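You operate a simulated robot arm through the tools that you are given. There is no shell and no other tool. Be economical: measure what you need, move in short steps, check, and stop when the job is done.

The job below is to be done with a simulated two-armed robot. You get a single attempt, and the scene is never put back.

## Task
Open the green drawer, put the white scoop from the inside of the green drawer on the top of the green cupboard and shut the drawer again. Put the rain gauge in the sink. Take the green flask and put it on the grey table. Put the small carton that says "tape" from the top of the green table on the white tile and the small carton marked "gauze" on the black pad. Take the orange sponge on the top of the green table and put it away on the grey table. Lift the table leaf open. Any order will do. Set down upright: rain gauge, green flask, small carton.

It is judged by the outcome, as a careful person would: the job done as asked, and still so three seconds after it is handed in. It fails if anything else is knocked over, pushed out of place, dropped, spilled or broken.

## Robot
Two 7-joint arms with three-finger grippers on one trunk, on a base that drives. Base frame: it is fixed to the floor where the robot stands at the start and does not move with it; the origin is under the middle of the robot, x ahead of it, y to its left, z up. Lengths are in m, angles in degrees, forces in N, time in s.
The left shoulder is at the start at [0.07, 0.146, 1.138], the right one opposite. With the tool pointing down near the work surface each hand reaches from about 0.2 to 0.66 m from the robot's upright axis, wherever it stands, measured 20 degrees to its own side. Places, roughly: black pad (8x8x3 cm) [-5.4, -3.6, 0.8]; green drawer [0.7, 0, 0.7]; green flask (13x9x25 cm) [-4.4, -3.9, 0.9]; grey table [-2.9, 0.7, 0.7]; orange sponge (10x6x4 cm) [-5.1, -3.5, 0.8]; rain gauge [0.75, 0, 1]; sink (34x26 cm) [1.04, 0.92, 0.76]; small carton [-5.25, -3.5, 0.75]; table leaf [-3.3, 0.8, 0.6]; top of the green cupboard [0.8, -0.1, 0.9]; white scoop (11x4x3 cm) [0.7, -0.2, 0.7]; white tile [-4.5, -3.75, 0.75]. Payload 2.2 kg a hand.
Tool frame (each hand has its own): the origin (TCP) lies between the finger pads and is the grasp point; the fingertips stand 0.028 m ahead of it; z points along the fingers, y is the line along which they close. Largest opening 0.102 m; the body of the gripper starts 0.071 m behind the TCP.
Orientation is that of the tool frame in the base frame, as a unit quaternion [w, x, y, z]. With the fingers straight down and closing along the base's y, the tool's x points along the base's -x, its y along +y and its z along -z.

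## Interface
- The arms move only by the tool jog_arm. It takes "left_deltas", "right_deltas" or both (then of equal length, played together; a hand with none holds still); each is a list of rows, each a list of 7 numbers: the shift along the tool's x, y, z in units of 100 mm (1.0 is 100 mm), then the turn, a rotation vector about the tool's x, y, z in units of 60 degrees (1.0 is 60 degrees), then the gripper command, from -1 (shut) to 1 (fully open), values between in proportion. In form: [[dx, dy, dz, rx, ry, rz, gripper], ...]. A call has 1 to 20 rows; each row is the pose to reach, as a shift and turn from the pose commanded when the call began, along the tool's axes at that moment. A call with a number of a shift or a turn outside -1 to 1 is refused whole. A row lasts 0.2 s, in which the tool goes at most 0.05 m and 8.6 degrees; a call with a longer step from one row to the next is refused whole, and so is a gripper value outside its range. Where a pose cannot be reached the arm comes as near as it can. A force on the tool above 40 N (or 10 N above the force at the start of the call, whichever is more), or a blocked arm, ends the call early, and 0.2 s more pass. Each finger halts on what it meets, pressing with about 28 N; the grip force reading is that of the motor and also rises with nothing between the fingers. The clock runs only during rows and for 0.2 s after the last one: add rows that repeat a pose to give the fingers time. It gives the time, the measured TCP pose, the force on the tool (base axes), the opening and the grip force at its end, in the units of the frame above (readings bear some noise), with the torque about the TCP (base axes, N m) and any sound that the robot's microphone picked up, and new pictures: "pictures" is both (left out), scene, wrist or none (wrist: the cameras of the hands that moved).
- Cameras (640 x 400 px; columns grow to the right, rows downward): "scene" is now at [0.1339, -0.0082, 1.3589]; the picture's right is [-0.07, -1.00, 0.00], its down [-0.64, 0.04, -0.77] and it looks along [0.77, -0.05, -0.64] (base axes); focal length 252 px, centre (320, 200). "left" rides on the left gripper at [0.072, 0.038, -0.086] in its tool frame; the picture's right is [-0.47, 0.89, 0.00], its down [-0.60, -0.32, -0.73] and it looks along [-0.65, -0.34, 0.68] (tool axes); focal length 256 px, centre (320, 200). "right" rides on the right gripper at [0.069, 0.044, -0.086] in its tool frame; the picture's right is [-0.53, 0.85, 0.00], its down [-0.58, -0.36, -0.73] and it looks along [-0.62, -0.39, 0.68] (tool axes); focal length 256 px, centre (320, 200). There is no depth. A picture from a camera that has moved, and an enlarged one, comes with that camera's place and axes in the base frame and with its lens.
- raise_lower(by): slides the trunk up (or, below 0, down) by that many m; the arms and the scene camera ride with it, the base frame stays. It gives what a move gives, with no picture.
- base_move(legs): drives the robot by 1 to 6 legs, each [ahead, left, turn to the left] in m, m and degrees, along the robot's own axes; the way and the turn of a leg run together, so that a leg with both is an arc; at most 1.5 m and 180 degrees a leg. The arms and the cameras ride along, it lands a little off, and it stops where it bumps. It gives what a move gives, and a new picture of the scene camera.
- head_to(pan, tilt): turns the head with the scene camera to pan (to the left, within 86 degrees either way) and tilt (down, from -29 to 69), counted from straight ahead of the robot. It gives what a move gives, and a new picture of the scene camera.
- enlarge(camera, box): a new picture of the part [left, top, right, bottom] of that camera's present view, enlarged. The clock stands still meanwhile.
- finish_job(): hands the job in; it is judged then, once.

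Go step by step. Nothing tells you exact positions but the pictures and the camera data: compare them with the known pose of the tool, close in by small moves and look again before you grip or let go. The budget is 217 turns and 260 pictures, counting those below and the enlarged ones. Unless the task says otherwise, let go and move clear before handing in, and close with one line.

The tools are called after "Call:" by a JSON object that holds its "api" and its "payload". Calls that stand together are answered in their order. jog_arm: Moves the arms, as the interface text tells. Its arguments: {"type":"object","properties":{"left_deltas":{"type":"array","items":{"type":"array","items":{"type":"number"}}},"right_deltas":{"type":"array","items":{"type":"array","items":{"type":"number"}}},"pictures":{"type":"string","enum":["both","scene","wrist","none"]}},"required":[]} The other tools are called the same way: raise_lower (by) slides the trunk up or down; base_move (legs) drives the base; head_to (pan, tilt) turns the head that bears the scene camera; enlarge (camera, box) takes an enlarged picture of a part of a camera's view; finish_job () hands the job in.

At the start:

```text
clock: 0.0
left_position: [0.4363, 0.1926, 1.1354]
left_ee_rot: [-0.001, -0.001, 1.0, -0.001]
left_ft_force: [0.8, -0.3, -0.8]
left_ft_torque: [0.01, -0.02, -0.03]
left_grip_width: 0.1018
left_grip_force: 0.0
right_position: [0.3989, -0.1065, 1.1687]
right_ee_rot: [0.0, 0.0, 1.0, 0.001]
right_ft_force: [0.4, -0.2, -0.2]
right_ft_torque: [0.02, -0.03, -0.01]
right_grip_width: 0.1022
right_grip_force: 0.2
trunk travel left (down, up): [-0.675, 0.265]
robot x, y, heading: [-0.0007, -0.0016, -0.2]
head pan, tilt: [-3.8, 39.6]
```

scene: 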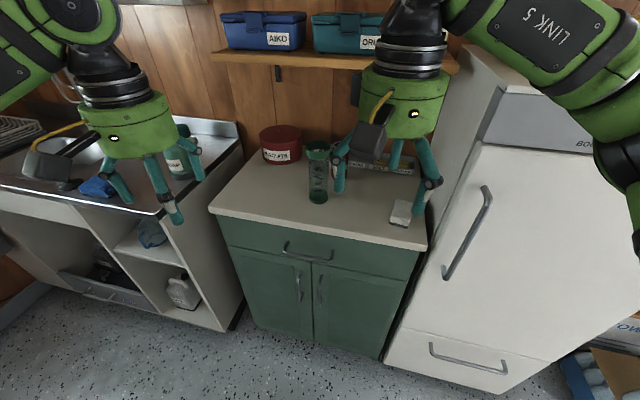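
right: 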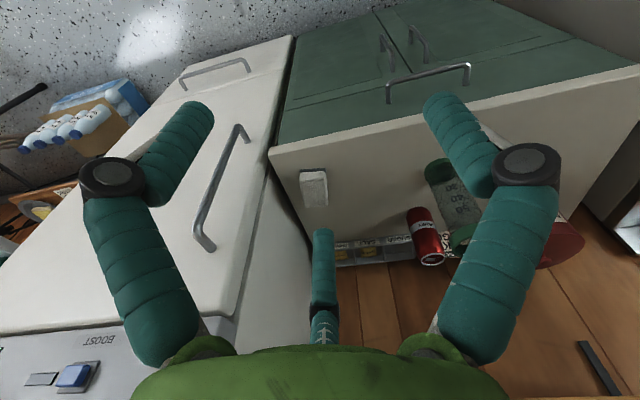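
left: 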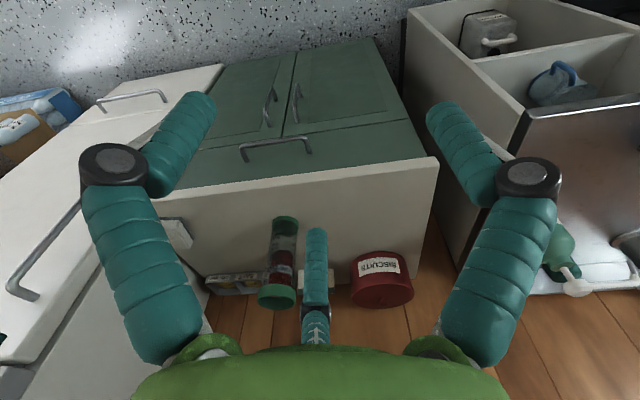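

I see the green cupboard ahead with its drawer handle near [0.65, 0, 0.72] and several things on its top. I will look closer to identify them first.

Call:
{"api": "enlarge", "payload": {"camera": "scene", "box": [200, 100, 460, 280]}}

Call:
{"api": "enlarge", "payload": {"camera": "right", "box": [260, 30, 600, 280]}}

Call:
{"api": "head_to", "payload": {"pan": 40, "tilt": 35}}

```text
2.22 times, centred on (330, 190) of scene
camera zoom: at [0.1339, -0.0082, 1.3589], right [-0.07, -1.0, 0.0], down [-0.64, 0.04, -0.77], along [0.77, -0.05, -0.64], focal length 559 px, centre (298, 222)
```

zoom: 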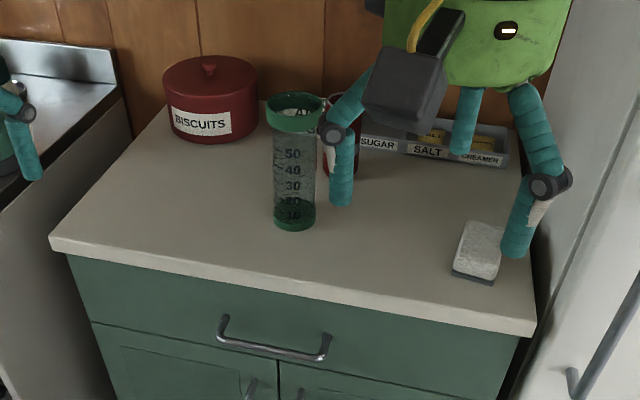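

```text
1.60 times, centred on (430, 155) of right
camera zoom: at [0.33, -0.0644, 1.2554], right [0.54, 0.84, 0.0], down [0.58, -0.37, 0.73], along [0.62, -0.39, -0.68], focal length 410 px, centre (144, 272)
```

zoom: 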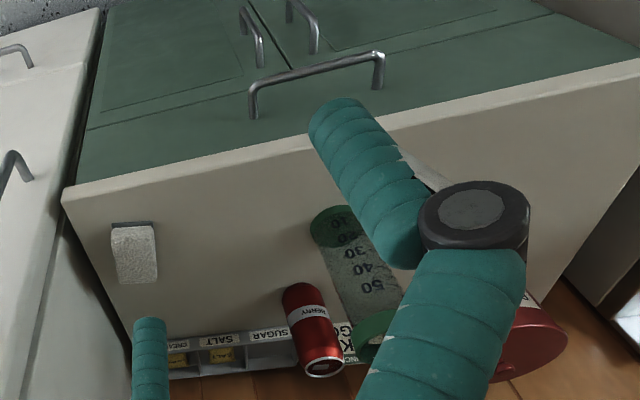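

```text
clock: 1.1
left_position: [0.4352, 0.1938, 1.1375]
left_ee_rot: [-0.001, 0.0, 1.0, 0.0]
left_ft_force: [-0.8, 1.0, -0.4]
left_ft_torque: [0.0, -0.02, -0.02]
left_grip_width: 0.1022
left_grip_force: 0.1
right_position: [0.3995, -0.1072, 1.1702]
right_ee_rot: [0.0, 0.001, 1.0, 0.001]
right_ft_force: [-0.1, -0.4, -0.5]
right_ft_torque: [0.03, -0.01, -0.02]
right_grip_width: 0.1018
right_grip_force: 0.1
trunk travel left (down, up): [-0.675, 0.265]
robot x, y, heading: [-0.0021, -0.0001, -0.3]
head pan, tilt: [40.0, 35.0]
camera scene: at [0.1163, 0.054, 1.3658], right [0.64, -0.77, 0.0], down [-0.44, -0.37, -0.82], along [0.63, 0.53, -0.57], focal length 252 px, centre (320, 200)
```

scene: 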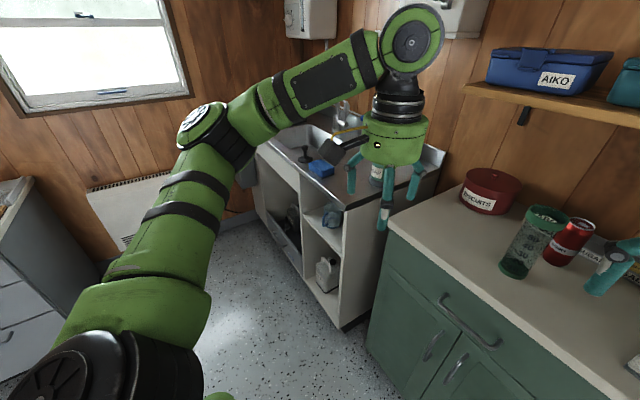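

The rain gauge is the clear cylinder with the green rim at about [0.72, -0.04]; the drawer handle is a horizontal bar. I turn the left hand so that it points forward with the fingers closing vertically.

Call:
{"api": "jog_arm", "payload": {"left_deltas": [[0, 0, 0, -0.072, -0.072, 0.072, 1], [0, 0, 0, -0.144, -0.144, 0.144, 1], [0, 0, 0, -0.216, -0.216, 0.216, 1], [0, 0, 0, -0.288, -0.288, 0.288, 1], [0, 0, 0, -0.36, -0.36, 0.36, 1], [0, 0, 0, -0.432, -0.432, 0.432, 1], [0, 0, 0, -0.504, -0.504, 0.504, 1], [0, 0, 0, -0.577, -0.577, 0.577, 1], [0, 0, 0, -0.649, -0.649, 0.649, 1], [0, 0, 0, -0.721, -0.721, 0.721, 1], [0, 0, 0, -0.793, -0.793, 0.793, 1], [0, 0, 0, -0.866, -0.866, 0.866, 1], [0, 0, 0, -0.938, -0.938, 0.938, 1]], "pictures": "none"}}

Call:
{"api": "head_to", "payload": {"pan": 0, "tilt": 45}}

```text
clock: 3.9
left_position: [0.4839, 0.1742, 1.1565]
left_ee_rot: [0.434, 0.434, 0.659, 0.434]
left_ft_force: [-0.1, -0.6, 0.5]
left_ft_torque: [0.01, 0.03, -0.05]
left_grip_width: 0.1021
left_grip_force: 0.1
left hand out of reach, approached as far as the arm can: row 11, 12, 13
right_position: [0.4003, -0.1065, 1.1698]
right_ee_rot: [0.0, 0.001, 1.0, 0.001]
right_ft_force: [0.3, -0.2, 0.3]
right_ft_torque: [0.02, -0.01, -0.04]
right_grip_width: 0.1017
right_grip_force: 0.0
trunk travel left (down, up): [-0.675, 0.265]
robot x, y, heading: [-0.0007, 0.0029, -0.0]
head pan, tilt: [40.0, 35.0]
```

```text
clock: 5.0
left_position: [0.4822, 0.1759, 1.1549]
left_ee_rot: [0.433, 0.434, 0.66, 0.434]
left_ft_force: [-0.4, 0.6, -0.1]
left_ft_torque: [-0.01, 0.0, -0.02]
left_grip_width: 0.1021
left_grip_force: 0.0
right_position: [0.3996, -0.1055, 1.1702]
right_ee_rot: [0.0, 0.001, 1.0, 0.0]
right_ft_force: [-0.7, 0.4, 0.8]
right_ft_torque: [-0.01, -0.04, 0.01]
right_grip_width: 0.1019
right_grip_force: 0.0
trunk travel left (down, up): [-0.675, 0.265]
robot x, y, heading: [0.0014, -0.0012, 0.1]
head pan, tilt: [0.0, 45.0]
camera scene: at [0.1301, -0.0023, 1.3511], right [0.0, -1.0, 0.0], down [-0.71, 0.0, -0.71], along [0.71, 0.0, -0.71], focal length 252 px, centre (320, 200)
```

scene: 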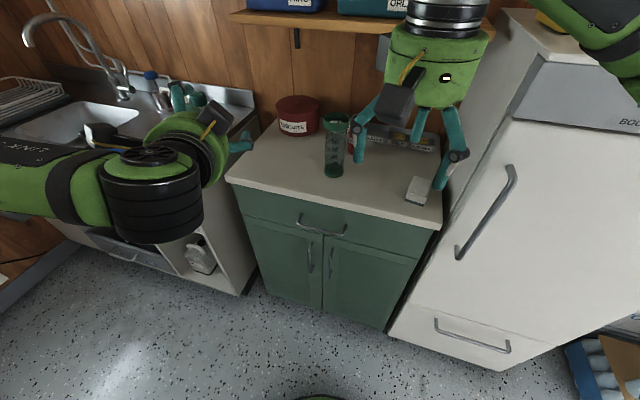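

The left arm needs room to finish turning, so I lower the trunk, back the base a little and extend the hand later.

Call:
{"api": "base_move", "payload": {"legs": [[-0.25, 0, 0]]}}

Call:
{"api": "raise_lower", "payload": {"by": -0.35}}

Call:
{"api": "jog_arm", "payload": {"left_deltas": [[0.2, 0, 0.3, -0.03, -0.03, 0.03, 1], [0.4, 0, 0.6, -0.06, -0.06, 0.06, 1], [0.5, 0, 0.8, -0.12, -0.12, 0.12, 1], [0.5, 0, 0.9, -0.18, -0.18, 0.18, 1], [0.5, 0, 0.9, -0.216, -0.216, 0.216, 1], [0.5, 0, 0.9, -0.216, -0.216, 0.216, 1]], "pictures": "none"}}

Call:
{"api": "head_to", "payload": {"pan": 0, "tilt": 30}}

```text
clock: 6.8
left_position: [0.237, 0.1754, 1.1542]
left_ee_rot: [0.433, 0.434, 0.661, 0.433]
left_ft_force: [0.5, 0.3, 0.0]
left_ft_torque: [0.0, 0.0, -0.03]
left_grip_width: 0.1022
left_grip_force: 0.0
right_position: [0.1556, -0.1056, 1.1681]
right_ee_rot: [-0.001, 0.001, 1.0, 0.001]
right_ft_force: [-0.5, 0.3, 0.0]
right_ft_torque: [0.0, -0.01, -0.01]
right_grip_width: 0.1018
right_grip_force: 0.2
trunk travel left (down, up): [-0.675, 0.265]
robot x, y, heading: [-0.2478, 0.0025, 0.1]
head pan, tilt: [0.0, 45.0]
camera scene: at [-0.1141, -0.0025, 1.3509], right [0.0, -1.0, 0.0], down [-0.71, 0.0, -0.71], along [0.71, 0.0, -0.71], focal length 252 px, centre (320, 200)
```

scene: 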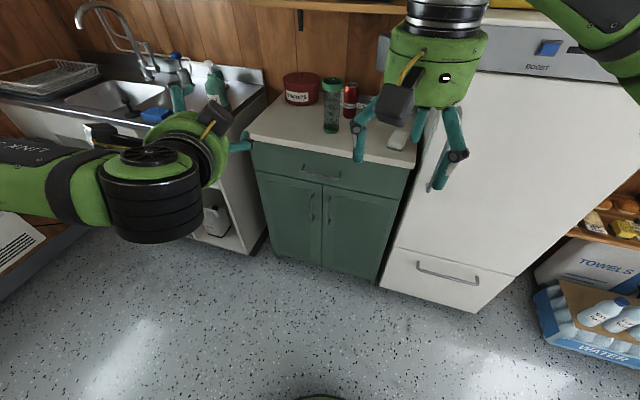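

```text
clock: 10.2
left_position: [0.237, 0.1756, 0.8057]
left_ee_rot: [0.433, 0.433, 0.661, 0.434]
left_ft_force: [-0.1, -0.2, 0.1]
left_ft_torque: [0.02, 0.01, 0.01]
left_grip_width: 0.1022
left_grip_force: 0.0
right_position: [0.1541, -0.1068, 0.8191]
right_ee_rot: [0.0, 0.001, 1.0, 0.001]
right_ft_force: [-0.2, 0.2, -0.3]
right_ft_torque: [0.01, 0.01, 0.0]
right_grip_width: 0.102
right_grip_force: 0.1
trunk travel left (down, up): [-0.325, 0.615]
robot x, y, heading: [-0.2445, 0.0002, 0.1]
head pan, tilt: [0.0, 45.0]
```

```text
clock: 11.6
left_position: [0.3102, 0.2411, 0.7729]
left_ee_rot: [0.498, 0.5, 0.501, 0.501]
left_ft_force: [-0.4, -0.5, -0.7]
left_ft_torque: [0.02, -0.02, 0.0]
left_grip_width: 0.1022
left_grip_force: 0.0
right_position: [0.154, -0.1067, 0.8196]
right_ee_rot: [0.001, 0.0, 1.0, 0.001]
right_ft_force: [-0.4, 0.5, -0.3]
right_ft_torque: [0.02, -0.03, 0.0]
right_grip_width: 0.1017
right_grip_force: 0.0
trunk travel left (down, up): [-0.325, 0.615]
robot x, y, heading: [-0.2479, -0.0021, -0.3]
head pan, tilt: [0.0, 45.0]
```

```text
clock: 12.4
left_position: [0.3097, 0.2395, 0.7724]
left_ee_rot: [0.499, 0.5, 0.502, 0.5]
left_ft_force: [0.3, 0.2, 0.9]
left_ft_torque: [0.01, -0.01, -0.03]
left_grip_width: 0.1024
left_grip_force: 0.0
right_position: [0.1536, -0.1065, 0.8196]
right_ee_rot: [0.0, 0.001, 1.0, 0.001]
right_ft_force: [0.3, 0.8, 0.1]
right_ft_torque: [-0.01, -0.01, 0.01]
right_grip_width: 0.1018
right_grip_force: 0.1
trunk travel left (down, up): [-0.325, 0.615]
robot x, y, heading: [-0.2412, 0.0001, -0.1]
head pan, tilt: [0.0, 30.0]
camera scene: at [-0.1063, -0.0025, 1.0236], right [0.0, -1.0, 0.0], down [-0.5, 0.0, -0.87], along [0.87, 0.0, -0.5], focal length 252 px, centre (320, 200)
```

scene: 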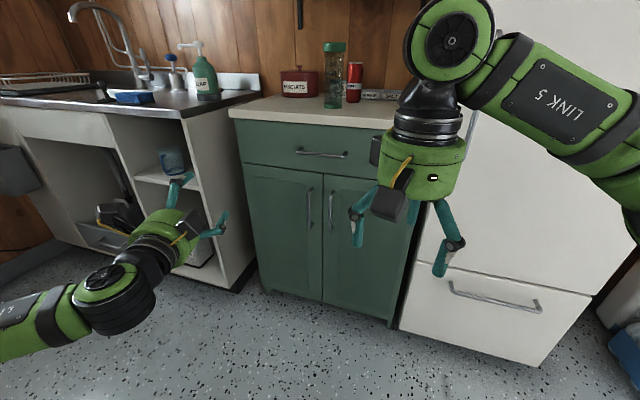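

The left hand now points straight ahead. The handle triangulates to about [0.615, -0.005, 0.767]; I shift the base right and ahead to line the left hand up with it.

Call:
{"api": "base_move", "payload": {"legs": [[0, -0.245, 0], [0.2, 0, 0]]}}

Call:
{"api": "enlarge", "payload": {"camera": "left", "box": [0, 0, 640, 400]}}

```text
clock: 15.4
left_position: [0.5129, -0.0081, 0.7727]
left_ee_rot: [0.501, 0.502, 0.5, 0.497]
left_ft_force: [-0.1, 0.6, -0.2]
left_ft_torque: [-0.03, -0.03, -0.01]
left_grip_width: 0.1018
left_grip_force: 0.0
right_position: [0.3537, -0.3526, 0.8175]
right_ee_rot: [0.0, 0.006, 1.0, 0.001]
right_ft_force: [-0.2, -0.2, 0.2]
right_ft_torque: [-0.02, 0.03, -0.04]
right_grip_width: 0.102
right_grip_force: 0.1
trunk travel left (down, up): [-0.325, 0.615]
robot x, y, heading: [-0.0455, -0.2442, -0.4]
head pan, tilt: [0.0, 30.0]
camera scene: at [0.0956, -0.2466, 1.0236], right [-0.01, -1.0, 0.0], down [-0.5, 0.01, -0.87], along [0.87, -0.01, -0.5], focal length 252 px, centre (320, 200)
```

scene: 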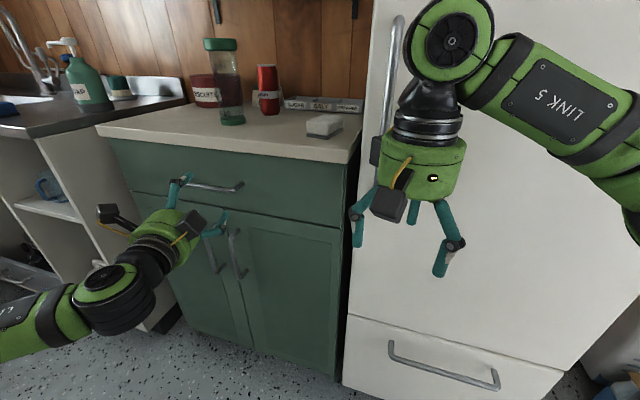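

```text
1.00 times, centred on (320, 200) of left (not enlarged: the box is as wide or as high as the picture)
camera zoom: at [0.4276, 0.0649, 0.811], right [0.0, -0.46, 0.89], down [-0.74, -0.6, -0.31], along [0.68, -0.65, -0.34], focal length 256 px, centre (320, 200)
```

zoom: 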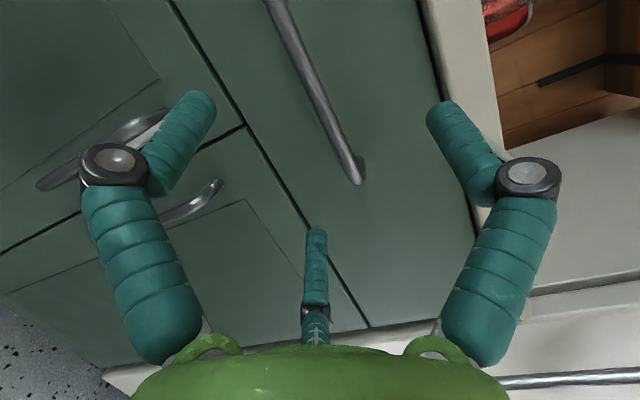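

The hand is lined up with the handle bar; I go ahead 7 cm with open fingers and check.

Call:
{"api": "jog_arm", "payload": {"left_deltas": [[0, -0.06, 0.2, 0, 0, 0, 1], [0, -0.06, 0.4, 0, 0, 0, 1], [0, -0.06, 0.6, 0, 0, 0, 1], [0, -0.06, 0.75, 0, 0, 0, 1]]}}

```text
clock: 16.4
left_position: [0.59, -0.0099, 0.7656]
left_ee_rot: [0.502, 0.502, 0.5, 0.497]
left_ft_force: [-0.3, -0.5, -0.6]
left_ft_torque: [0.0, -0.01, 0.0]
left_grip_width: 0.1018
left_grip_force: 0.2
right_position: [0.3545, -0.3537, 0.8184]
right_ee_rot: [0.0, 0.007, 1.0, 0.001]
right_ft_force: [0.0, 0.5, -0.1]
right_ft_torque: [0.0, -0.03, 0.03]
right_grip_width: 0.1022
right_grip_force: 0.0
trunk travel left (down, up): [-0.325, 0.615]
robot x, y, heading: [-0.0458, -0.2447, -0.5]
head pan, tilt: [0.0, 30.0]
camera scene: at [0.0953, -0.2466, 1.0236], right [-0.01, -1.0, 0.0], down [-0.5, 0.01, -0.87], along [0.87, -0.01, -0.5], focal length 252 px, centre (320, 200)
camera left: at [0.5039, 0.0636, 0.8044], right [0.0, -0.46, 0.89], down [-0.74, -0.6, -0.31], along [0.68, -0.65, -0.34], focal length 256 px, centre (320, 200)
```

scene: 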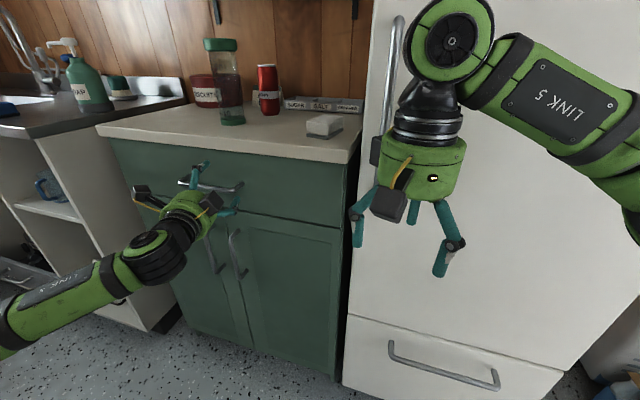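
left: 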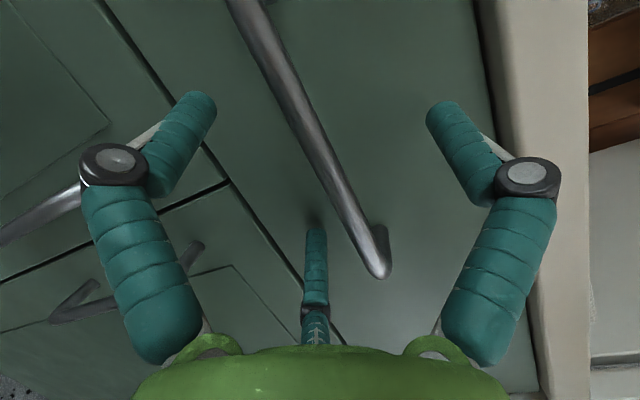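

The bar lies between the fingers, right at the grasp line. I go 2 cm further and close.

Call:
{"api": "jog_arm", "payload": {"left_deltas": [[0, 0, 0.1, 0, 0, 0, 1], [0, 0, 0.2, 0, 0, 0, 1], [0, 0, 0.2, 0, 0, 0, -1], [0, 0, 0.2, 0, 0, 0, -1], [0, 0, 0.2, 0, 0, 0, -1], [0, 0, 0.2, 0, 0, 0, -1]], "pictures": "wrist"}}

```text
clock: 16.9
left_position: [0.5971, -0.015, 0.7628]
left_ee_rot: [0.504, 0.51, 0.496, 0.49]
left_ft_force: [-15.2, -1.0, 0.1]
left_ft_torque: [-0.11, 0.39, -0.76]
left_grip_width: 0.1024
left_grip_force: 0.1
right_position: [0.3529, -0.3527, 0.8206]
right_ee_rot: [0.001, 0.004, 1.0, 0.001]
right_ft_force: [0.1, 0.4, 0.1]
right_ft_torque: [-0.02, 0.02, -0.04]
right_grip_width: 0.1019
right_grip_force: 0.1
trunk travel left (down, up): [-0.325, 0.615]
robot x, y, heading: [-0.0482, -0.2424, -0.5]
head pan, tilt: [0.0, 30.0]
stopped in row 2 (left hand): the force on the tool passed its limit at 48 N (the readings are from after the stop); the commanded pose is now the measured one
camera left: at [0.5122, 0.0582, 0.8016], right [0.0, -0.46, 0.89], down [-0.75, -0.58, -0.31], along [0.66, -0.67, -0.35], focal length 256 px, centre (320, 200)
```

left: 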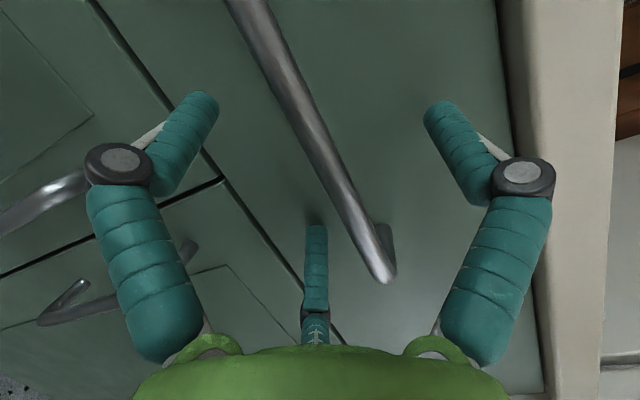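

The fingertips touched the drawer front. I back off a few millimetres and close on the bar.

Call:
{"api": "jog_arm", "payload": {"left_deltas": [[0, 0, -0.06, 0, 0, 0, 1], [0, 0, -0.06, 0, 0, 0, 0], [0, 0, -0.06, 0, 0, 0, -1], [0, 0, -0.06, 0, 0, 0, -1], [0, 0, -0.06, 0, 0, 0, -1], [0, 0, -0.06, 0, 0, 0, -1], [0, 0, -0.06, 0, 0, 0, -1]], "pictures": "wrist"}}

```text
clock: 18.5
left_position: [0.5915, -0.0118, 0.7705]
left_ee_rot: [0.506, 0.502, 0.495, 0.497]
left_ft_force: [5.3, 5.3, 28.1]
left_ft_torque: [-0.36, 0.53, -0.39]
left_grip_width: 0.0188
left_grip_force: 42.7
right_position: [0.3518, -0.3541, 0.8213]
right_ee_rot: [0.002, 0.005, 1.0, 0.001]
right_ft_force: [-0.2, 0.9, -0.3]
right_ft_torque: [0.0, 0.0, 0.02]
right_grip_width: 0.102
right_grip_force: 0.0
trunk travel left (down, up): [-0.325, 0.615]
robot x, y, heading: [-0.046, -0.2417, -0.3]
head pan, tilt: [0.0, 30.0]
camera left: at [0.5055, 0.0616, 0.8084], right [-0.01, -0.46, 0.89], down [-0.74, -0.59, -0.32], along [0.67, -0.66, -0.34], focal length 256 px, centre (320, 200)
```

left: 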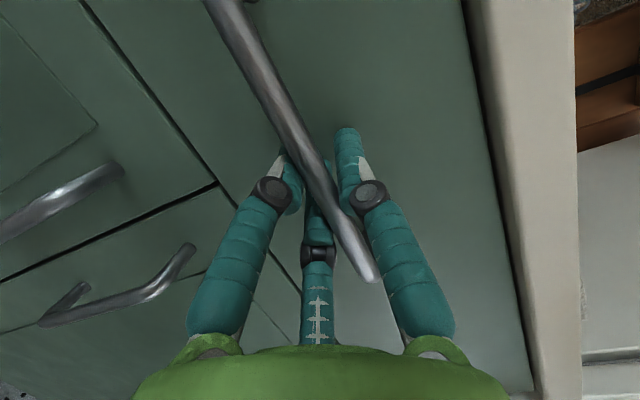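

The bar is gripped. I relieve the vertical strain and pull the drawer out by driving the base back.

Call:
{"api": "jog_arm", "payload": {"left_deltas": [[0, 0.05, -0.06, 0, 0, 0, -1], [0, 0.08, -0.06, 0, 0, 0, -1]], "pictures": "none"}}

Call:
{"api": "base_move", "payload": {"legs": [[-0.1, 0, 0]]}}

```text
clock: 19.1
left_position: [0.5862, -0.0105, 0.7701]
left_ee_rot: [0.501, 0.507, 0.499, 0.493]
left_ft_force: [3.8, 10.6, 12.8]
left_ft_torque: [-0.34, 0.17, -0.1]
left_grip_width: 0.0188
left_grip_force: 42.5
right_position: [0.3524, -0.3523, 0.819]
right_ee_rot: [0.0, 0.005, 1.0, 0.0]
right_ft_force: [-1.0, 0.1, -0.2]
right_ft_torque: [-0.02, 0.03, 0.01]
right_grip_width: 0.102
right_grip_force: 0.1
trunk travel left (down, up): [-0.325, 0.615]
robot x, y, heading: [-0.048, -0.2426, -0.6]
head pan, tilt: [0.0, 30.0]
```

```text
clock: 20.0
left_position: [0.5516, -0.0007, 0.771]
left_ee_rot: [0.494, 0.5, 0.507, 0.499]
left_ft_force: [-0.9, 4.5, -2.8]
left_ft_torque: [-0.33, 0.12, -0.8]
left_grip_width: 0.0187
left_grip_force: 42.4
right_position: [0.3164, -0.3509, 0.8183]
right_ee_rot: [-0.001, 0.007, 1.0, 0.0]
right_ft_force: [0.2, 0.3, -0.3]
right_ft_torque: [-0.02, 0.0, 0.0]
right_grip_width: 0.102
right_grip_force: 0.0
trunk travel left (down, up): [-0.325, 0.615]
robot x, y, heading: [-0.0846, -0.244, -0.6]
head pan, tilt: [0.0, 30.0]
stopped in leg 1: the force on the tool passed its limit at 42 N (the readings are from after the stop); the commanded pose is now the measured one
camera scene: at [0.0564, -0.2451, 1.0236], right [-0.01, -1.0, 0.0], down [-0.5, 0.0, -0.87], along [0.87, -0.01, -0.5], focal length 252 px, centre (320, 200)
```

scene: 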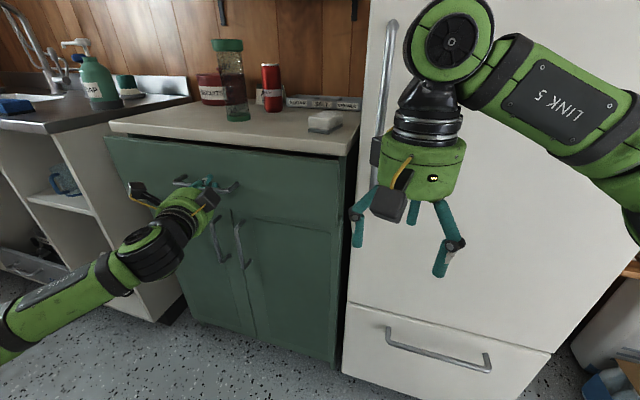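

The drawer has come out about 3–4 cm; the pull hit the force limit. I pull slowly with the arm instead.

Call:
{"api": "jog_arm", "payload": {"left_deltas": [[0, 0, -0.08, 0, 0, 0, -1], [0, 0, -0.16, 0, 0, 0, -1], [0, 0, -0.24, 0, 0, 0, -1], [0, 0, -0.32, 0, 0, 0, -1], [0, 0, -0.4, 0, 0, 0, -1], [0, 0, -0.48, 0, 0, 0, -1], [0, 0, -0.56, 0, 0, 0, -1], [0, 0, -0.64, 0, 0, 0, -1], [0, 0, -0.72, 0, 0, 0, -1], [0, 0, -0.8, 0, 0, 0, -1]], "pictures": "scene"}}

```text
clock: 21.3
left_position: [0.5124, 0.0129, 0.7703]
left_ee_rot: [0.484, 0.493, 0.516, 0.506]
left_ft_force: [1.8, 8.2, -4.2]
left_ft_torque: [-0.52, 0.46, 0.08]
left_grip_width: 0.0186
left_grip_force: 42.8
right_position: [0.3184, -0.3498, 0.8188]
right_ee_rot: [-0.002, 0.006, 1.0, 0.001]
right_ft_force: [-0.2, 0.7, 0.3]
right_ft_torque: [0.0, 0.0, -0.02]
right_grip_width: 0.1019
right_grip_force: 0.1
trunk travel left (down, up): [-0.325, 0.615]
robot x, y, heading: [-0.0826, -0.2417, -0.2]
head pan, tilt: [0.0, 30.0]
stopped in row 6 (left hand): the force on the tool passed its limit at 41 N (the readings are from after the stop); the commanded pose is now the measured one
camera scene: at [0.0574, -0.2442, 1.0234], right [-0.01, -1.0, 0.0], down [-0.5, 0.0, -0.87], along [0.87, -0.01, -0.5], focal length 252 px, centre (320, 200)
```

scene: 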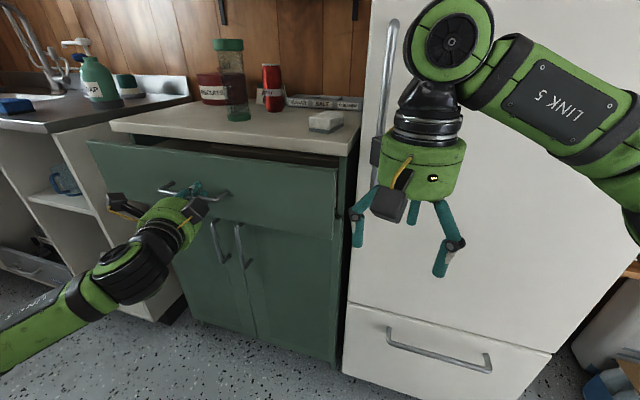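

The drawer keeps coming (about 7.5 cm out). I continue pulling more slowly.

Call:
{"api": "jog_arm", "payload": {"left_deltas": [[0.0, 0, -0.05, 0, 0, 0, -1], [0.0, 0, -0.1, 0, 0, 0, -1], [0.01, 0, -0.15, 0, 0, 0, -1], [0.01, 0, -0.2, 0, 0, 0, -1], [0.01, 0, -0.25, 0, 0, 0, -1], [0.01, 0, -0.3, 0, 0, 0, -1], [0.02, 0, -0.35, 0, 0, 0, -1], [0.02, 0, -0.4, 0, 0, 0, -1], [0.02, 0, -0.45, 0, 0, 0, -1], [0.02, 0, -0.5, 0, 0, 0, -1], [0.03, 0, -0.55, 0, 0, 0, -1], [0.03, 0, -0.6, 0, 0, 0, -1], [0.03, 0, -0.65, 0, 0, 0, -1], [0.03, 0, -0.7, 0, 0, 0, -1]], "pictures": "none"}}

```text
clock: 22.7
left_position: [0.4865, 0.02, 0.7701]
left_ee_rot: [0.476, 0.488, 0.523, 0.512]
left_ft_force: [3.6, 8.8, -5.2]
left_ft_torque: [-0.5, 0.42, 0.34]
left_grip_width: 0.0189
left_grip_force: 42.0
right_position: [0.3169, -0.3496, 0.8185]
right_ee_rot: [-0.002, 0.004, 1.0, 0.0]
right_ft_force: [0.1, 0.1, -0.3]
right_ft_torque: [0.06, 0.0, -0.02]
right_grip_width: 0.1021
right_grip_force: 0.1
trunk travel left (down, up): [-0.325, 0.615]
robot x, y, heading: [-0.0804, -0.2405, -0.4]
head pan, tilt: [0.0, 30.0]
stopped in row 7 (left hand): the force on the tool passed its limit at 41 N (the readings are from after the stop); the commanded pose is now the measured one
```

It moves about 3 cm per pull before the limit. I repeat, correcting the slight yaw of the hand.

Call:
{"api": "jog_arm", "payload": {"left_deltas": [[0.0, 0, -0.07, 0, -0.01, 0, -1], [0.0, 0, -0.14, 0, -0.02, 0, -1], [0.01, 0, -0.21, 0, -0.03, 0, -1], [0.01, 0, -0.28, 0, -0.04, 0, -1], [0.01, 0, -0.35, 0, -0.05, 0, -1], [0.01, 0, -0.42, 0, -0.06, 0, -1], [0.02, 0, -0.49, 0, -0.06, 0, -1], [0.02, 0, -0.56, 0, -0.06, 0, -1], [0.02, 0, -0.63, 0, -0.06, 0, -1], [0.02, 0, -0.7, 0, -0.06, 0, -1]], "pictures": "none"}}

Call:
{"api": "base_move", "payload": {"legs": [[-0.1, 0, 0]]}}

```text
clock: 23.8
left_position: [0.4567, 0.0283, 0.771]
left_ee_rot: [0.48, 0.493, 0.518, 0.507]
left_ft_force: [2.0, 9.0, -4.7]
left_ft_torque: [-0.37, 0.16, 0.77]
left_grip_width: 0.0187
left_grip_force: 42.8
right_position: [0.3169, -0.3495, 0.8172]
right_ee_rot: [-0.002, 0.004, 1.0, 0.0]
right_ft_force: [0.7, -0.3, 0.2]
right_ft_torque: [0.02, 0.02, 0.0]
right_grip_width: 0.102
right_grip_force: 0.1
trunk travel left (down, up): [-0.325, 0.615]
robot x, y, heading: [-0.0855, -0.2411, -0.4]
head pan, tilt: [0.0, 30.0]
stopped in row 5 (left hand): the force on the tool passed its limit at 41 N (the readings are from after the stop); the commanded pose is now the measured one
```

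```text
clock: 24.7
left_position: [0.4271, 0.0378, 0.7709]
left_ee_rot: [0.472, 0.487, 0.525, 0.513]
left_ft_force: [0.5, 5.7, -4.4]
left_ft_torque: [-0.4, 0.12, -0.56]
left_grip_width: 0.0185
left_grip_force: 42.1
right_position: [0.2846, -0.3484, 0.8196]
right_ee_rot: [-0.002, 0.004, 1.0, 0.001]
right_ft_force: [0.2, 0.3, 0.6]
right_ft_torque: [-0.02, 0.03, 0.01]
right_grip_width: 0.1019
right_grip_force: 0.1
trunk travel left (down, up): [-0.325, 0.615]
robot x, y, heading: [-0.1137, -0.2387, -0.4]
head pan, tilt: [0.0, 30.0]
stopped in leg 1: the force on the tool passed its limit at 41 N (the readings are from after the stop); the commanded pose is now the measured one
camera scene: at [0.0251, -0.2426, 1.0237], right [0.0, -1.0, 0.0], down [-0.5, 0.0, -0.87], along [0.87, 0.0, -0.5], focal length 252 px, centre (320, 200)
```

scene: 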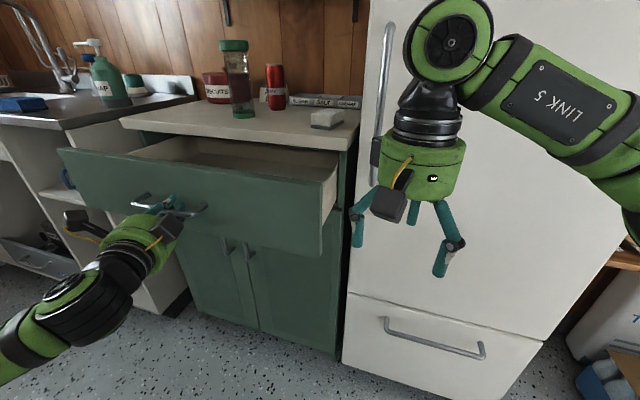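

The cupboard is turned by about 17°, so the drawer runs along (-0.95, +0.30). I pull in that direction with the base.

Call:
{"api": "base_move", "payload": {"legs": [[-0.105, 0.034, 0]]}}

```text
clock: 25.9
left_position: [0.3241, 0.07, 0.7718]
left_ee_rot: [0.473, 0.488, 0.523, 0.513]
left_ft_force: [0.7, -1.4, -14.5]
left_ft_torque: [-0.34, 0.0, 0.37]
left_grip_width: 0.0185
left_grip_force: 42.2
right_position: [0.1836, -0.3144, 0.8166]
right_ee_rot: [-0.002, 0.003, 1.0, 0.0]
right_ft_force: [-0.3, 0.4, 0.2]
right_ft_torque: [0.01, -0.01, 0.01]
right_grip_width: 0.1021
right_grip_force: 0.1
trunk travel left (down, up): [-0.325, 0.615]
robot x, y, heading: [-0.2198, -0.2086, -0.3]
head pan, tilt: [0.0, 30.0]
camera scene: at [-0.0764, -0.209, 1.0233], right [0.0, -1.0, 0.0], down [-0.5, 0.0, -0.87], along [0.87, 0.0, -0.5], focal length 252 px, centre (320, 200)
```

scene: 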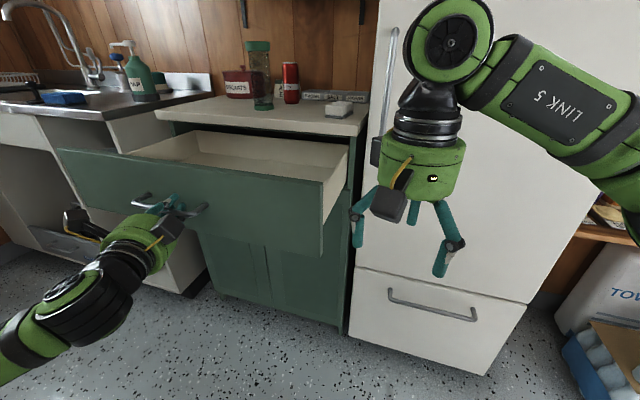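

The drawer is open about 27 cm. I release the handle, back away and raise the trunk to look in.

Call:
{"api": "jog_arm", "payload": {"left_deltas": [[0, 0, 0, 0, 0, 0, 1], [0, 0, 0, 0, 0, 0, 1], [0, 0, 0, 0, 0, 0, 1], [0, 0, 0, 0, 0, 0, 1]], "pictures": "none"}}

Call:
{"api": "base_move", "payload": {"legs": [[-0.14, 0.04, 0]]}}

Call:
{"api": "raise_lower", "payload": {"by": 0.35}}

Call:
{"api": "head_to", "payload": {"pan": 0, "tilt": 45}}

```text
clock: 26.9
left_position: [0.3238, 0.0692, 0.7727]
left_ee_rot: [0.473, 0.489, 0.524, 0.513]
left_ft_force: [-0.9, -0.2, 0.6]
left_ft_torque: [-0.03, -0.03, 0.03]
left_grip_width: 0.102
left_grip_force: 0.1
right_position: [0.1819, -0.3164, 0.8173]
right_ee_rot: [-0.001, 0.004, 1.0, 0.001]
right_ft_force: [0.3, 0.1, -0.5]
right_ft_torque: [-0.04, -0.02, 0.0]
right_grip_width: 0.1019
right_grip_force: 0.0
trunk travel left (down, up): [-0.325, 0.615]
robot x, y, heading: [-0.2153, -0.2096, -0.1]
head pan, tilt: [0.0, 30.0]
```

```text
clock: 28.3
left_position: [0.1854, 0.1082, 0.7719]
left_ee_rot: [0.473, 0.49, 0.523, 0.513]
left_ft_force: [-1.1, -0.4, -0.4]
left_ft_torque: [0.03, 0.02, -0.03]
left_grip_width: 0.1022
left_grip_force: 0.0
right_position: [0.0442, -0.2759, 0.8182]
right_ee_rot: [-0.001, 0.005, 1.0, 0.001]
right_ft_force: [0.2, 1.0, 0.3]
right_ft_torque: [0.03, -0.04, 0.01]
right_grip_width: 0.1023
right_grip_force: 0.2
trunk travel left (down, up): [-0.325, 0.615]
robot x, y, heading: [-0.3543, -0.1679, -0.3]
head pan, tilt: [0.0, 30.0]
camera scene: at [-0.2169, -0.1704, 1.0238], right [0.0, -1.0, 0.0], down [-0.5, 0.0, -0.87], along [0.87, 0.0, -0.5], focal length 252 px, centre (320, 200)
```

scene: 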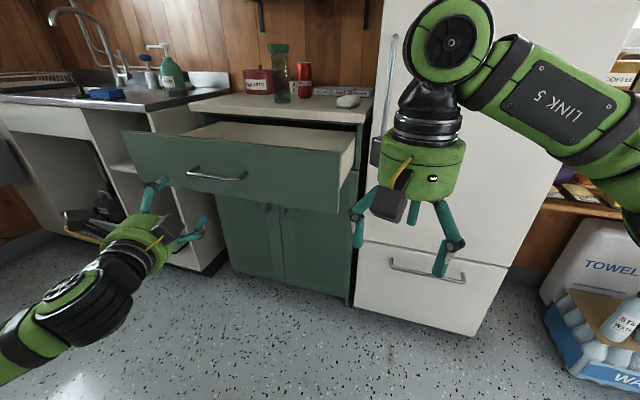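

```text
clock: 31.7
left_position: [0.1862, 0.1084, 1.1223]
left_ee_rot: [0.473, 0.489, 0.522, 0.514]
left_ft_force: [-0.2, -0.7, -0.6]
left_ft_torque: [0.02, 0.03, 0.01]
left_grip_width: 0.1021
left_grip_force: 0.1
right_position: [0.0432, -0.2761, 1.1684]
right_ee_rot: [-0.002, 0.005, 1.0, 0.001]
right_ft_force: [0.7, 0.4, -0.6]
right_ft_torque: [-0.01, -0.03, -0.01]
right_grip_width: 0.1023
right_grip_force: 0.1
trunk travel left (down, up): [-0.675, 0.265]
robot x, y, heading: [-0.3534, -0.1668, -0.5]
head pan, tilt: [0.0, 30.0]
```

```text
clock: 32.5
left_position: [0.1853, 0.1084, 1.1222]
left_ee_rot: [0.473, 0.489, 0.524, 0.513]
left_ft_force: [-0.5, 0.7, -0.2]
left_ft_torque: [0.0, 0.0, 0.0]
left_grip_width: 0.1018
left_grip_force: 0.1
right_position: [0.0434, -0.2769, 1.1679]
right_ee_rot: [-0.003, 0.004, 1.0, 0.001]
right_ft_force: [-0.6, -0.4, -0.5]
right_ft_torque: [-0.01, 0.03, -0.01]
right_grip_width: 0.1022
right_grip_force: 0.1
trunk travel left (down, up): [-0.675, 0.265]
robot x, y, heading: [-0.3551, -0.1692, -0.4]
head pan, tilt: [0.0, 45.0]
camera scene: at [-0.2255, -0.1705, 1.3511], right [0.0, -1.0, 0.0], down [-0.71, 0.0, -0.71], along [0.71, 0.0, -0.71], focal length 252 px, centre (320, 200)
```

scene: 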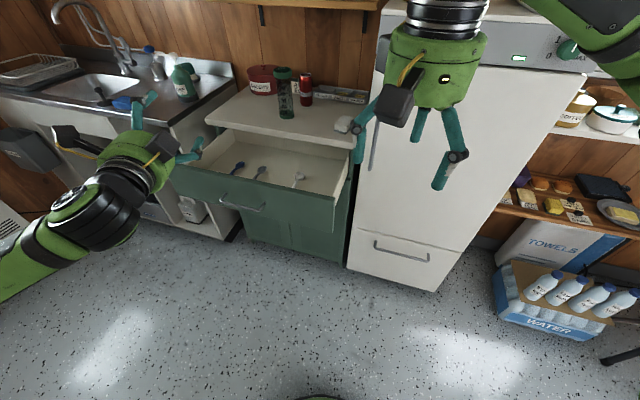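

Inside the drawer are three scoops; the white one is the rightmost, near [0.54, -0.09, 0.71]. I zoom in on it.

Call:
{"api": "enlarge", "payload": {"camera": "scene", "box": [200, 100, 380, 220]}}

```text
3.33 times, centred on (290, 160) of scene
camera zoom: at [-0.2255, -0.1705, 1.3511], right [0.0, -1.0, 0.0], down [-0.71, 0.0, -0.71], along [0.71, 0.0, -0.71], focal length 839 px, centre (420, 333)
```

zoom: 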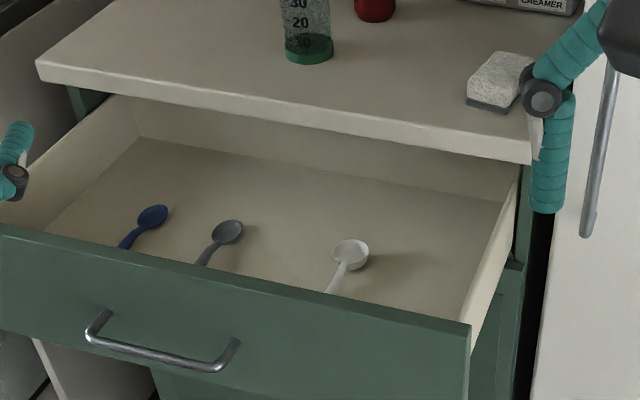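

I turn the robot to face the cupboard squarely and move so the right hand can come over the scoop.

Call:
{"api": "base_move", "payload": {"legs": [[0, 0, -17], [0, 0.46, 0], [0.2, 0, 0]]}}

```text
clock: 37.4
left_position: [0.5724, 0.3199, 1.1235]
left_ee_rot: [0.546, 0.562, 0.443, 0.436]
left_ft_force: [-0.2, 0.8, 0.3]
left_ft_torque: [0.02, 0.0, -0.01]
left_grip_width: 0.1023
left_grip_force: 0.1
right_position: [0.3225, -0.0056, 1.1685]
right_ee_rot: [-0.001, 0.155, 0.988, 0.002]
right_ft_force: [0.5, 0.7, -0.5]
right_ft_torque: [0.0, 0.0, -0.01]
right_grip_width: 0.1021
right_grip_force: 0.0
trunk travel left (down, up): [-0.675, 0.265]
robot x, y, heading: [-0.0264, 0.2188, -17.5]
head pan, tilt: [0.0, 45.0]
camera scene: at [0.0987, 0.1752, 1.3512], right [-0.3, -0.95, 0.0], down [-0.67, 0.21, -0.71], along [0.67, -0.21, -0.71], focal length 252 px, centre (320, 200)
```

scene: 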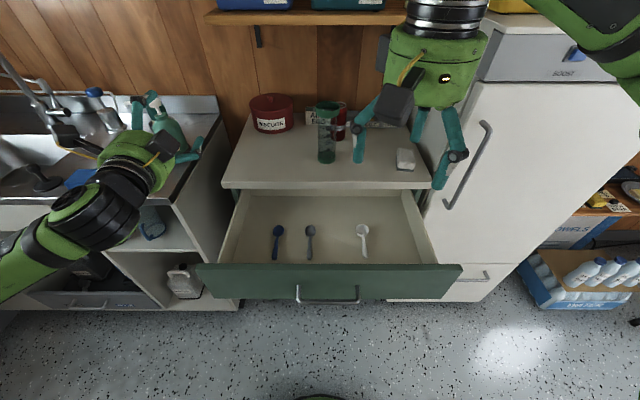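

The robot now squares with the cupboard; the white scoop bowl is at about [0.516, -0.091, 0.74] with its handle toward the drawer front. I close in a bit with the base and bring the right hand over it.

Call:
{"api": "base_move", "payload": {"legs": [[0.06, 0, 0]]}}

Call:
{"api": "jog_arm", "payload": {"right_deltas": [[-0.3, 0, 0.1, 0, 0, 0, 1], [-0.6, -0.1, 0.3, 0, 0, 0, 1], [-0.85, -0.2, 0.5, 0, 0, 0, 1], [-0.95, -0.23, 0.75, 0, 0, 0, 1], [-0.95, -0.23, 1.0, 0, 0, 0, 1]], "pictures": "none"}}

Call:
{"api": "jog_arm", "payload": {"right_deltas": [[-0.2, 0, 0.3, 0, 0, 0, 1], [-0.4, 0, 0.6, 0, 0, 0, 1], [-0.5, 0, 0.9, 0, 0, 0, 1], [-0.5, 0, 1.0, 0, 0, 0, 1]], "pictures": "wrist"}}

```text
clock: 38.4
left_position: [0.6282, 0.3031, 1.1232]
left_ee_rot: [0.546, 0.561, 0.443, 0.437]
left_ft_force: [0.0, 0.2, 0.6]
left_ft_torque: [0.03, 0.01, -0.01]
left_grip_width: 0.102
left_grip_force: 0.0
right_position: [0.3793, -0.0228, 1.1703]
right_ee_rot: [0.0, 0.153, 0.988, 0.001]
right_ft_force: [-0.5, 0.0, -0.4]
right_ft_torque: [-0.03, -0.02, 0.02]
right_grip_width: 0.1022
right_grip_force: 0.1
trunk travel left (down, up): [-0.675, 0.265]
robot x, y, heading: [0.0353, 0.1954, -17.4]
head pan, tilt: [0.0, 45.0]
camera scene: at [0.1537, 0.1578, 1.3514], right [-0.3, -0.95, 0.0], down [-0.67, 0.21, -0.71], along [0.68, -0.21, -0.71], focal length 252 px, centre (320, 200)
```

scene: 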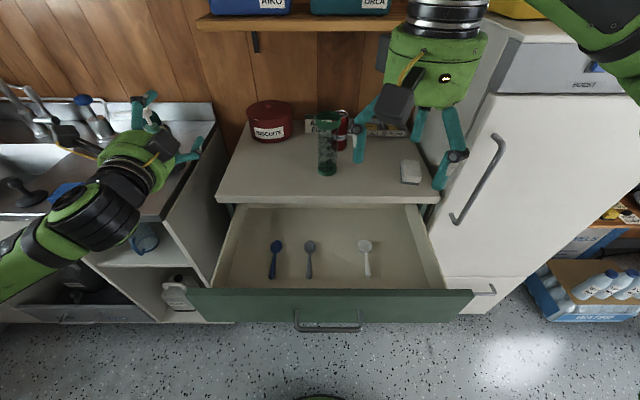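

```text
clock: 39.6
left_position: [0.63, 0.3015, 1.122]
left_ee_rot: [0.545, 0.562, 0.443, 0.436]
left_ft_force: [0.2, 0.0, -0.2]
left_ft_torque: [0.03, 0.01, 0.03]
left_grip_width: 0.1022
left_grip_force: 0.1
right_position: [0.4641, -0.0746, 1.0688]
right_ee_rot: [-0.002, 0.154, 0.988, 0.001]
right_ft_force: [0.0, -0.6, 0.6]
right_ft_torque: [0.03, -0.02, 0.01]
right_grip_width: 0.1017
right_grip_force: 0.0
trunk travel left (down, up): [-0.675, 0.265]
robot x, y, heading: [0.0289, 0.1996, -17.6]
head pan, tilt: [0.0, 45.0]
```

```text
clock: 40.6
left_position: [0.6307, 0.301, 1.1224]
left_ee_rot: [0.546, 0.563, 0.443, 0.435]
left_ft_force: [-0.2, 0.3, 0.1]
left_ft_torque: [-0.02, -0.01, -0.02]
left_grip_width: 0.1018
left_grip_force: 0.0
right_position: [0.5114, -0.0889, 0.9676]
right_ee_rot: [-0.002, 0.154, 0.988, 0.001]
right_ft_force: [-0.3, -0.4, -0.1]
right_ft_torque: [0.0, -0.01, 0.01]
right_grip_width: 0.1018
right_grip_force: 0.1
trunk travel left (down, up): [-0.675, 0.265]
robot x, y, heading: [0.0343, 0.1999, -17.6]
head pan, tilt: [0.0, 45.0]
camera right: at [0.4593, -0.028, 1.0541], right [0.77, 0.64, 0.0], down [0.44, -0.52, 0.73], along [0.47, -0.56, -0.68], focal length 256 px, centre (320, 200)
```

right: 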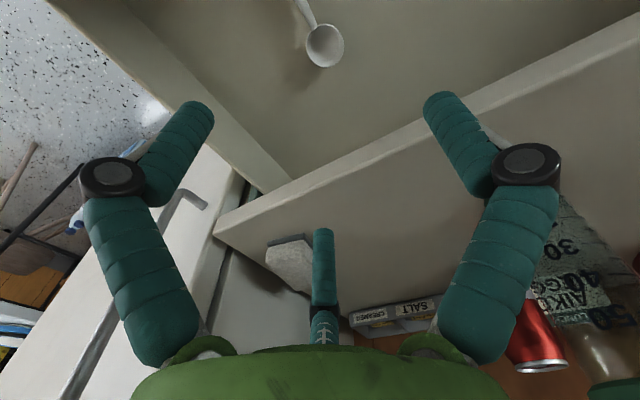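

The bowl checks at [0.52, -0.092]. The palm would come too near the worktop edge above the bowl, so I grip the handle midway at [0.474, -0.078] instead.

Call:
{"api": "jog_arm", "payload": {"right_deltas": [[0.3, 0, 0.2, 0, 0, 0, 1], [0.39, 0, 0.5, 0, 0, 0, 0.6], [0.39, 0, 0.8, 0, 0, 0, 0.2], [0.39, 0, 1.0, 0, 0, 0, 0]], "pictures": "none"}}

Call:
{"api": "jog_arm", "payload": {"right_deltas": [[0, 0, 0.3, 0, 0, 0, 0], [0, 0, 0.6, 0, 0, 0, 0], [0, 0, 0.8, 0, 0, 0, 0]]}}

```text
clock: 41.6
left_position: [0.6306, 0.3017, 1.1238]
left_ee_rot: [0.545, 0.562, 0.443, 0.437]
left_ft_force: [0.0, -0.6, 0.2]
left_ft_torque: [0.03, 0.01, -0.02]
left_grip_width: 0.1021
left_grip_force: 0.2
right_position: [0.4742, -0.0783, 0.8674]
right_ee_rot: [-0.001, 0.154, 0.988, 0.001]
right_ft_force: [-0.4, -1.2, 0.0]
right_ft_torque: [-0.03, 0.01, 0.0]
right_grip_width: 0.0509
right_grip_force: 0.1
trunk travel left (down, up): [-0.675, 0.265]
robot x, y, heading: [0.0309, 0.2003, -17.4]
head pan, tilt: [0.0, 45.0]
```

```text
clock: 42.4
left_position: [0.6312, 0.3013, 1.121]
left_ee_rot: [0.545, 0.562, 0.443, 0.436]
left_ft_force: [0.1, -0.5, -0.1]
left_ft_torque: [-0.03, -0.02, -0.05]
left_grip_width: 0.1021
left_grip_force: 0.0
right_position: [0.4738, -0.0772, 0.7863]
right_ee_rot: [-0.001, 0.154, 0.988, 0.001]
right_ft_force: [0.6, 0.4, 0.3]
right_ft_torque: [-0.02, -0.01, 0.01]
right_grip_width: 0.051
right_grip_force: 0.0
trunk travel left (down, up): [-0.675, 0.265]
robot x, y, heading: [0.0353, 0.1998, -17.5]
head pan, tilt: [0.0, 45.0]
camera scene: at [0.1565, 0.1569, 1.351], right [-0.3, -0.95, 0.0], down [-0.67, 0.21, -0.71], along [0.67, -0.21, -0.71], focal length 252 px, centre (320, 200)
camera right: at [0.4215, -0.0164, 0.8726], right [0.77, 0.64, 0.0], down [0.44, -0.52, 0.73], along [0.47, -0.56, -0.68], focal length 256 px, centre (320, 200)
```

scene: 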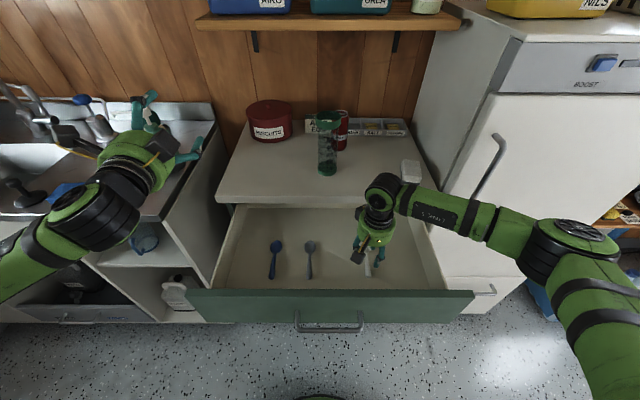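
right: 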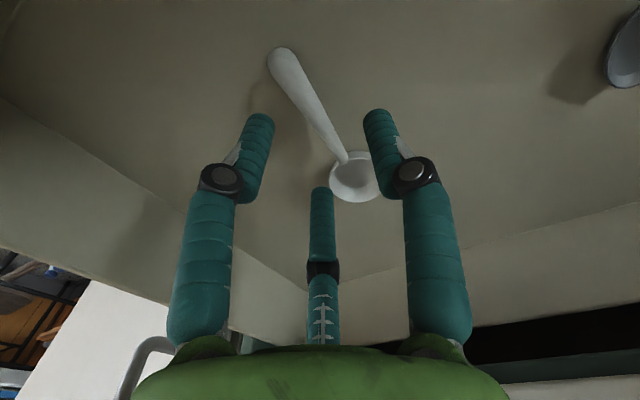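

The handle lies squarely between the fingers. I lower 4.2 cm and close.

Call:
{"api": "jog_arm", "payload": {"right_deltas": [[0, 0, 0.2, 0, 0, 0, 0], [0, 0, 0.34, 0, 0, 0, 0], [0, 0, 0.42, 0, 0, 0, 0], [0, 0, 0.42, 0, 0, 0, -1], [0, 0, 0.42, 0, 0, 0, -1], [0, 0, 0.42, 0, 0, 0, -1]], "pictures": "wrist"}}

```text
clock: 43.8
left_position: [0.6287, 0.3029, 1.1225]
left_ee_rot: [0.546, 0.561, 0.442, 0.437]
left_ft_force: [-0.2, 0.9, -0.5]
left_ft_torque: [-0.03, 0.0, 0.01]
left_grip_width: 0.1021
left_grip_force: 0.0
right_position: [0.4739, -0.0791, 0.7471]
right_ee_rot: [0.0, 0.153, 0.988, 0.001]
right_ft_force: [-1.0, -3.4, 12.4]
right_ft_torque: [-0.17, 0.15, 0.02]
right_grip_width: 0.0186
right_grip_force: 28.1
trunk travel left (down, up): [-0.675, 0.265]
robot x, y, heading: [0.0352, 0.1994, -17.3]
head pan, tilt: [0.0, 45.0]
camera right: at [0.4203, -0.0164, 0.8331], right [0.77, 0.64, 0.0], down [0.44, -0.52, 0.73], along [0.47, -0.56, -0.68], focal length 256 px, centre (320, 200)
```

right: 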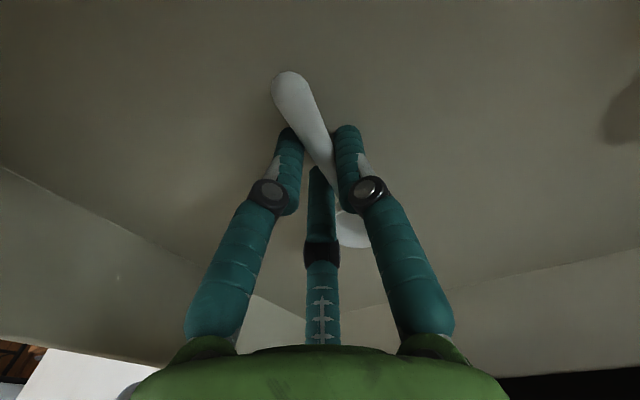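

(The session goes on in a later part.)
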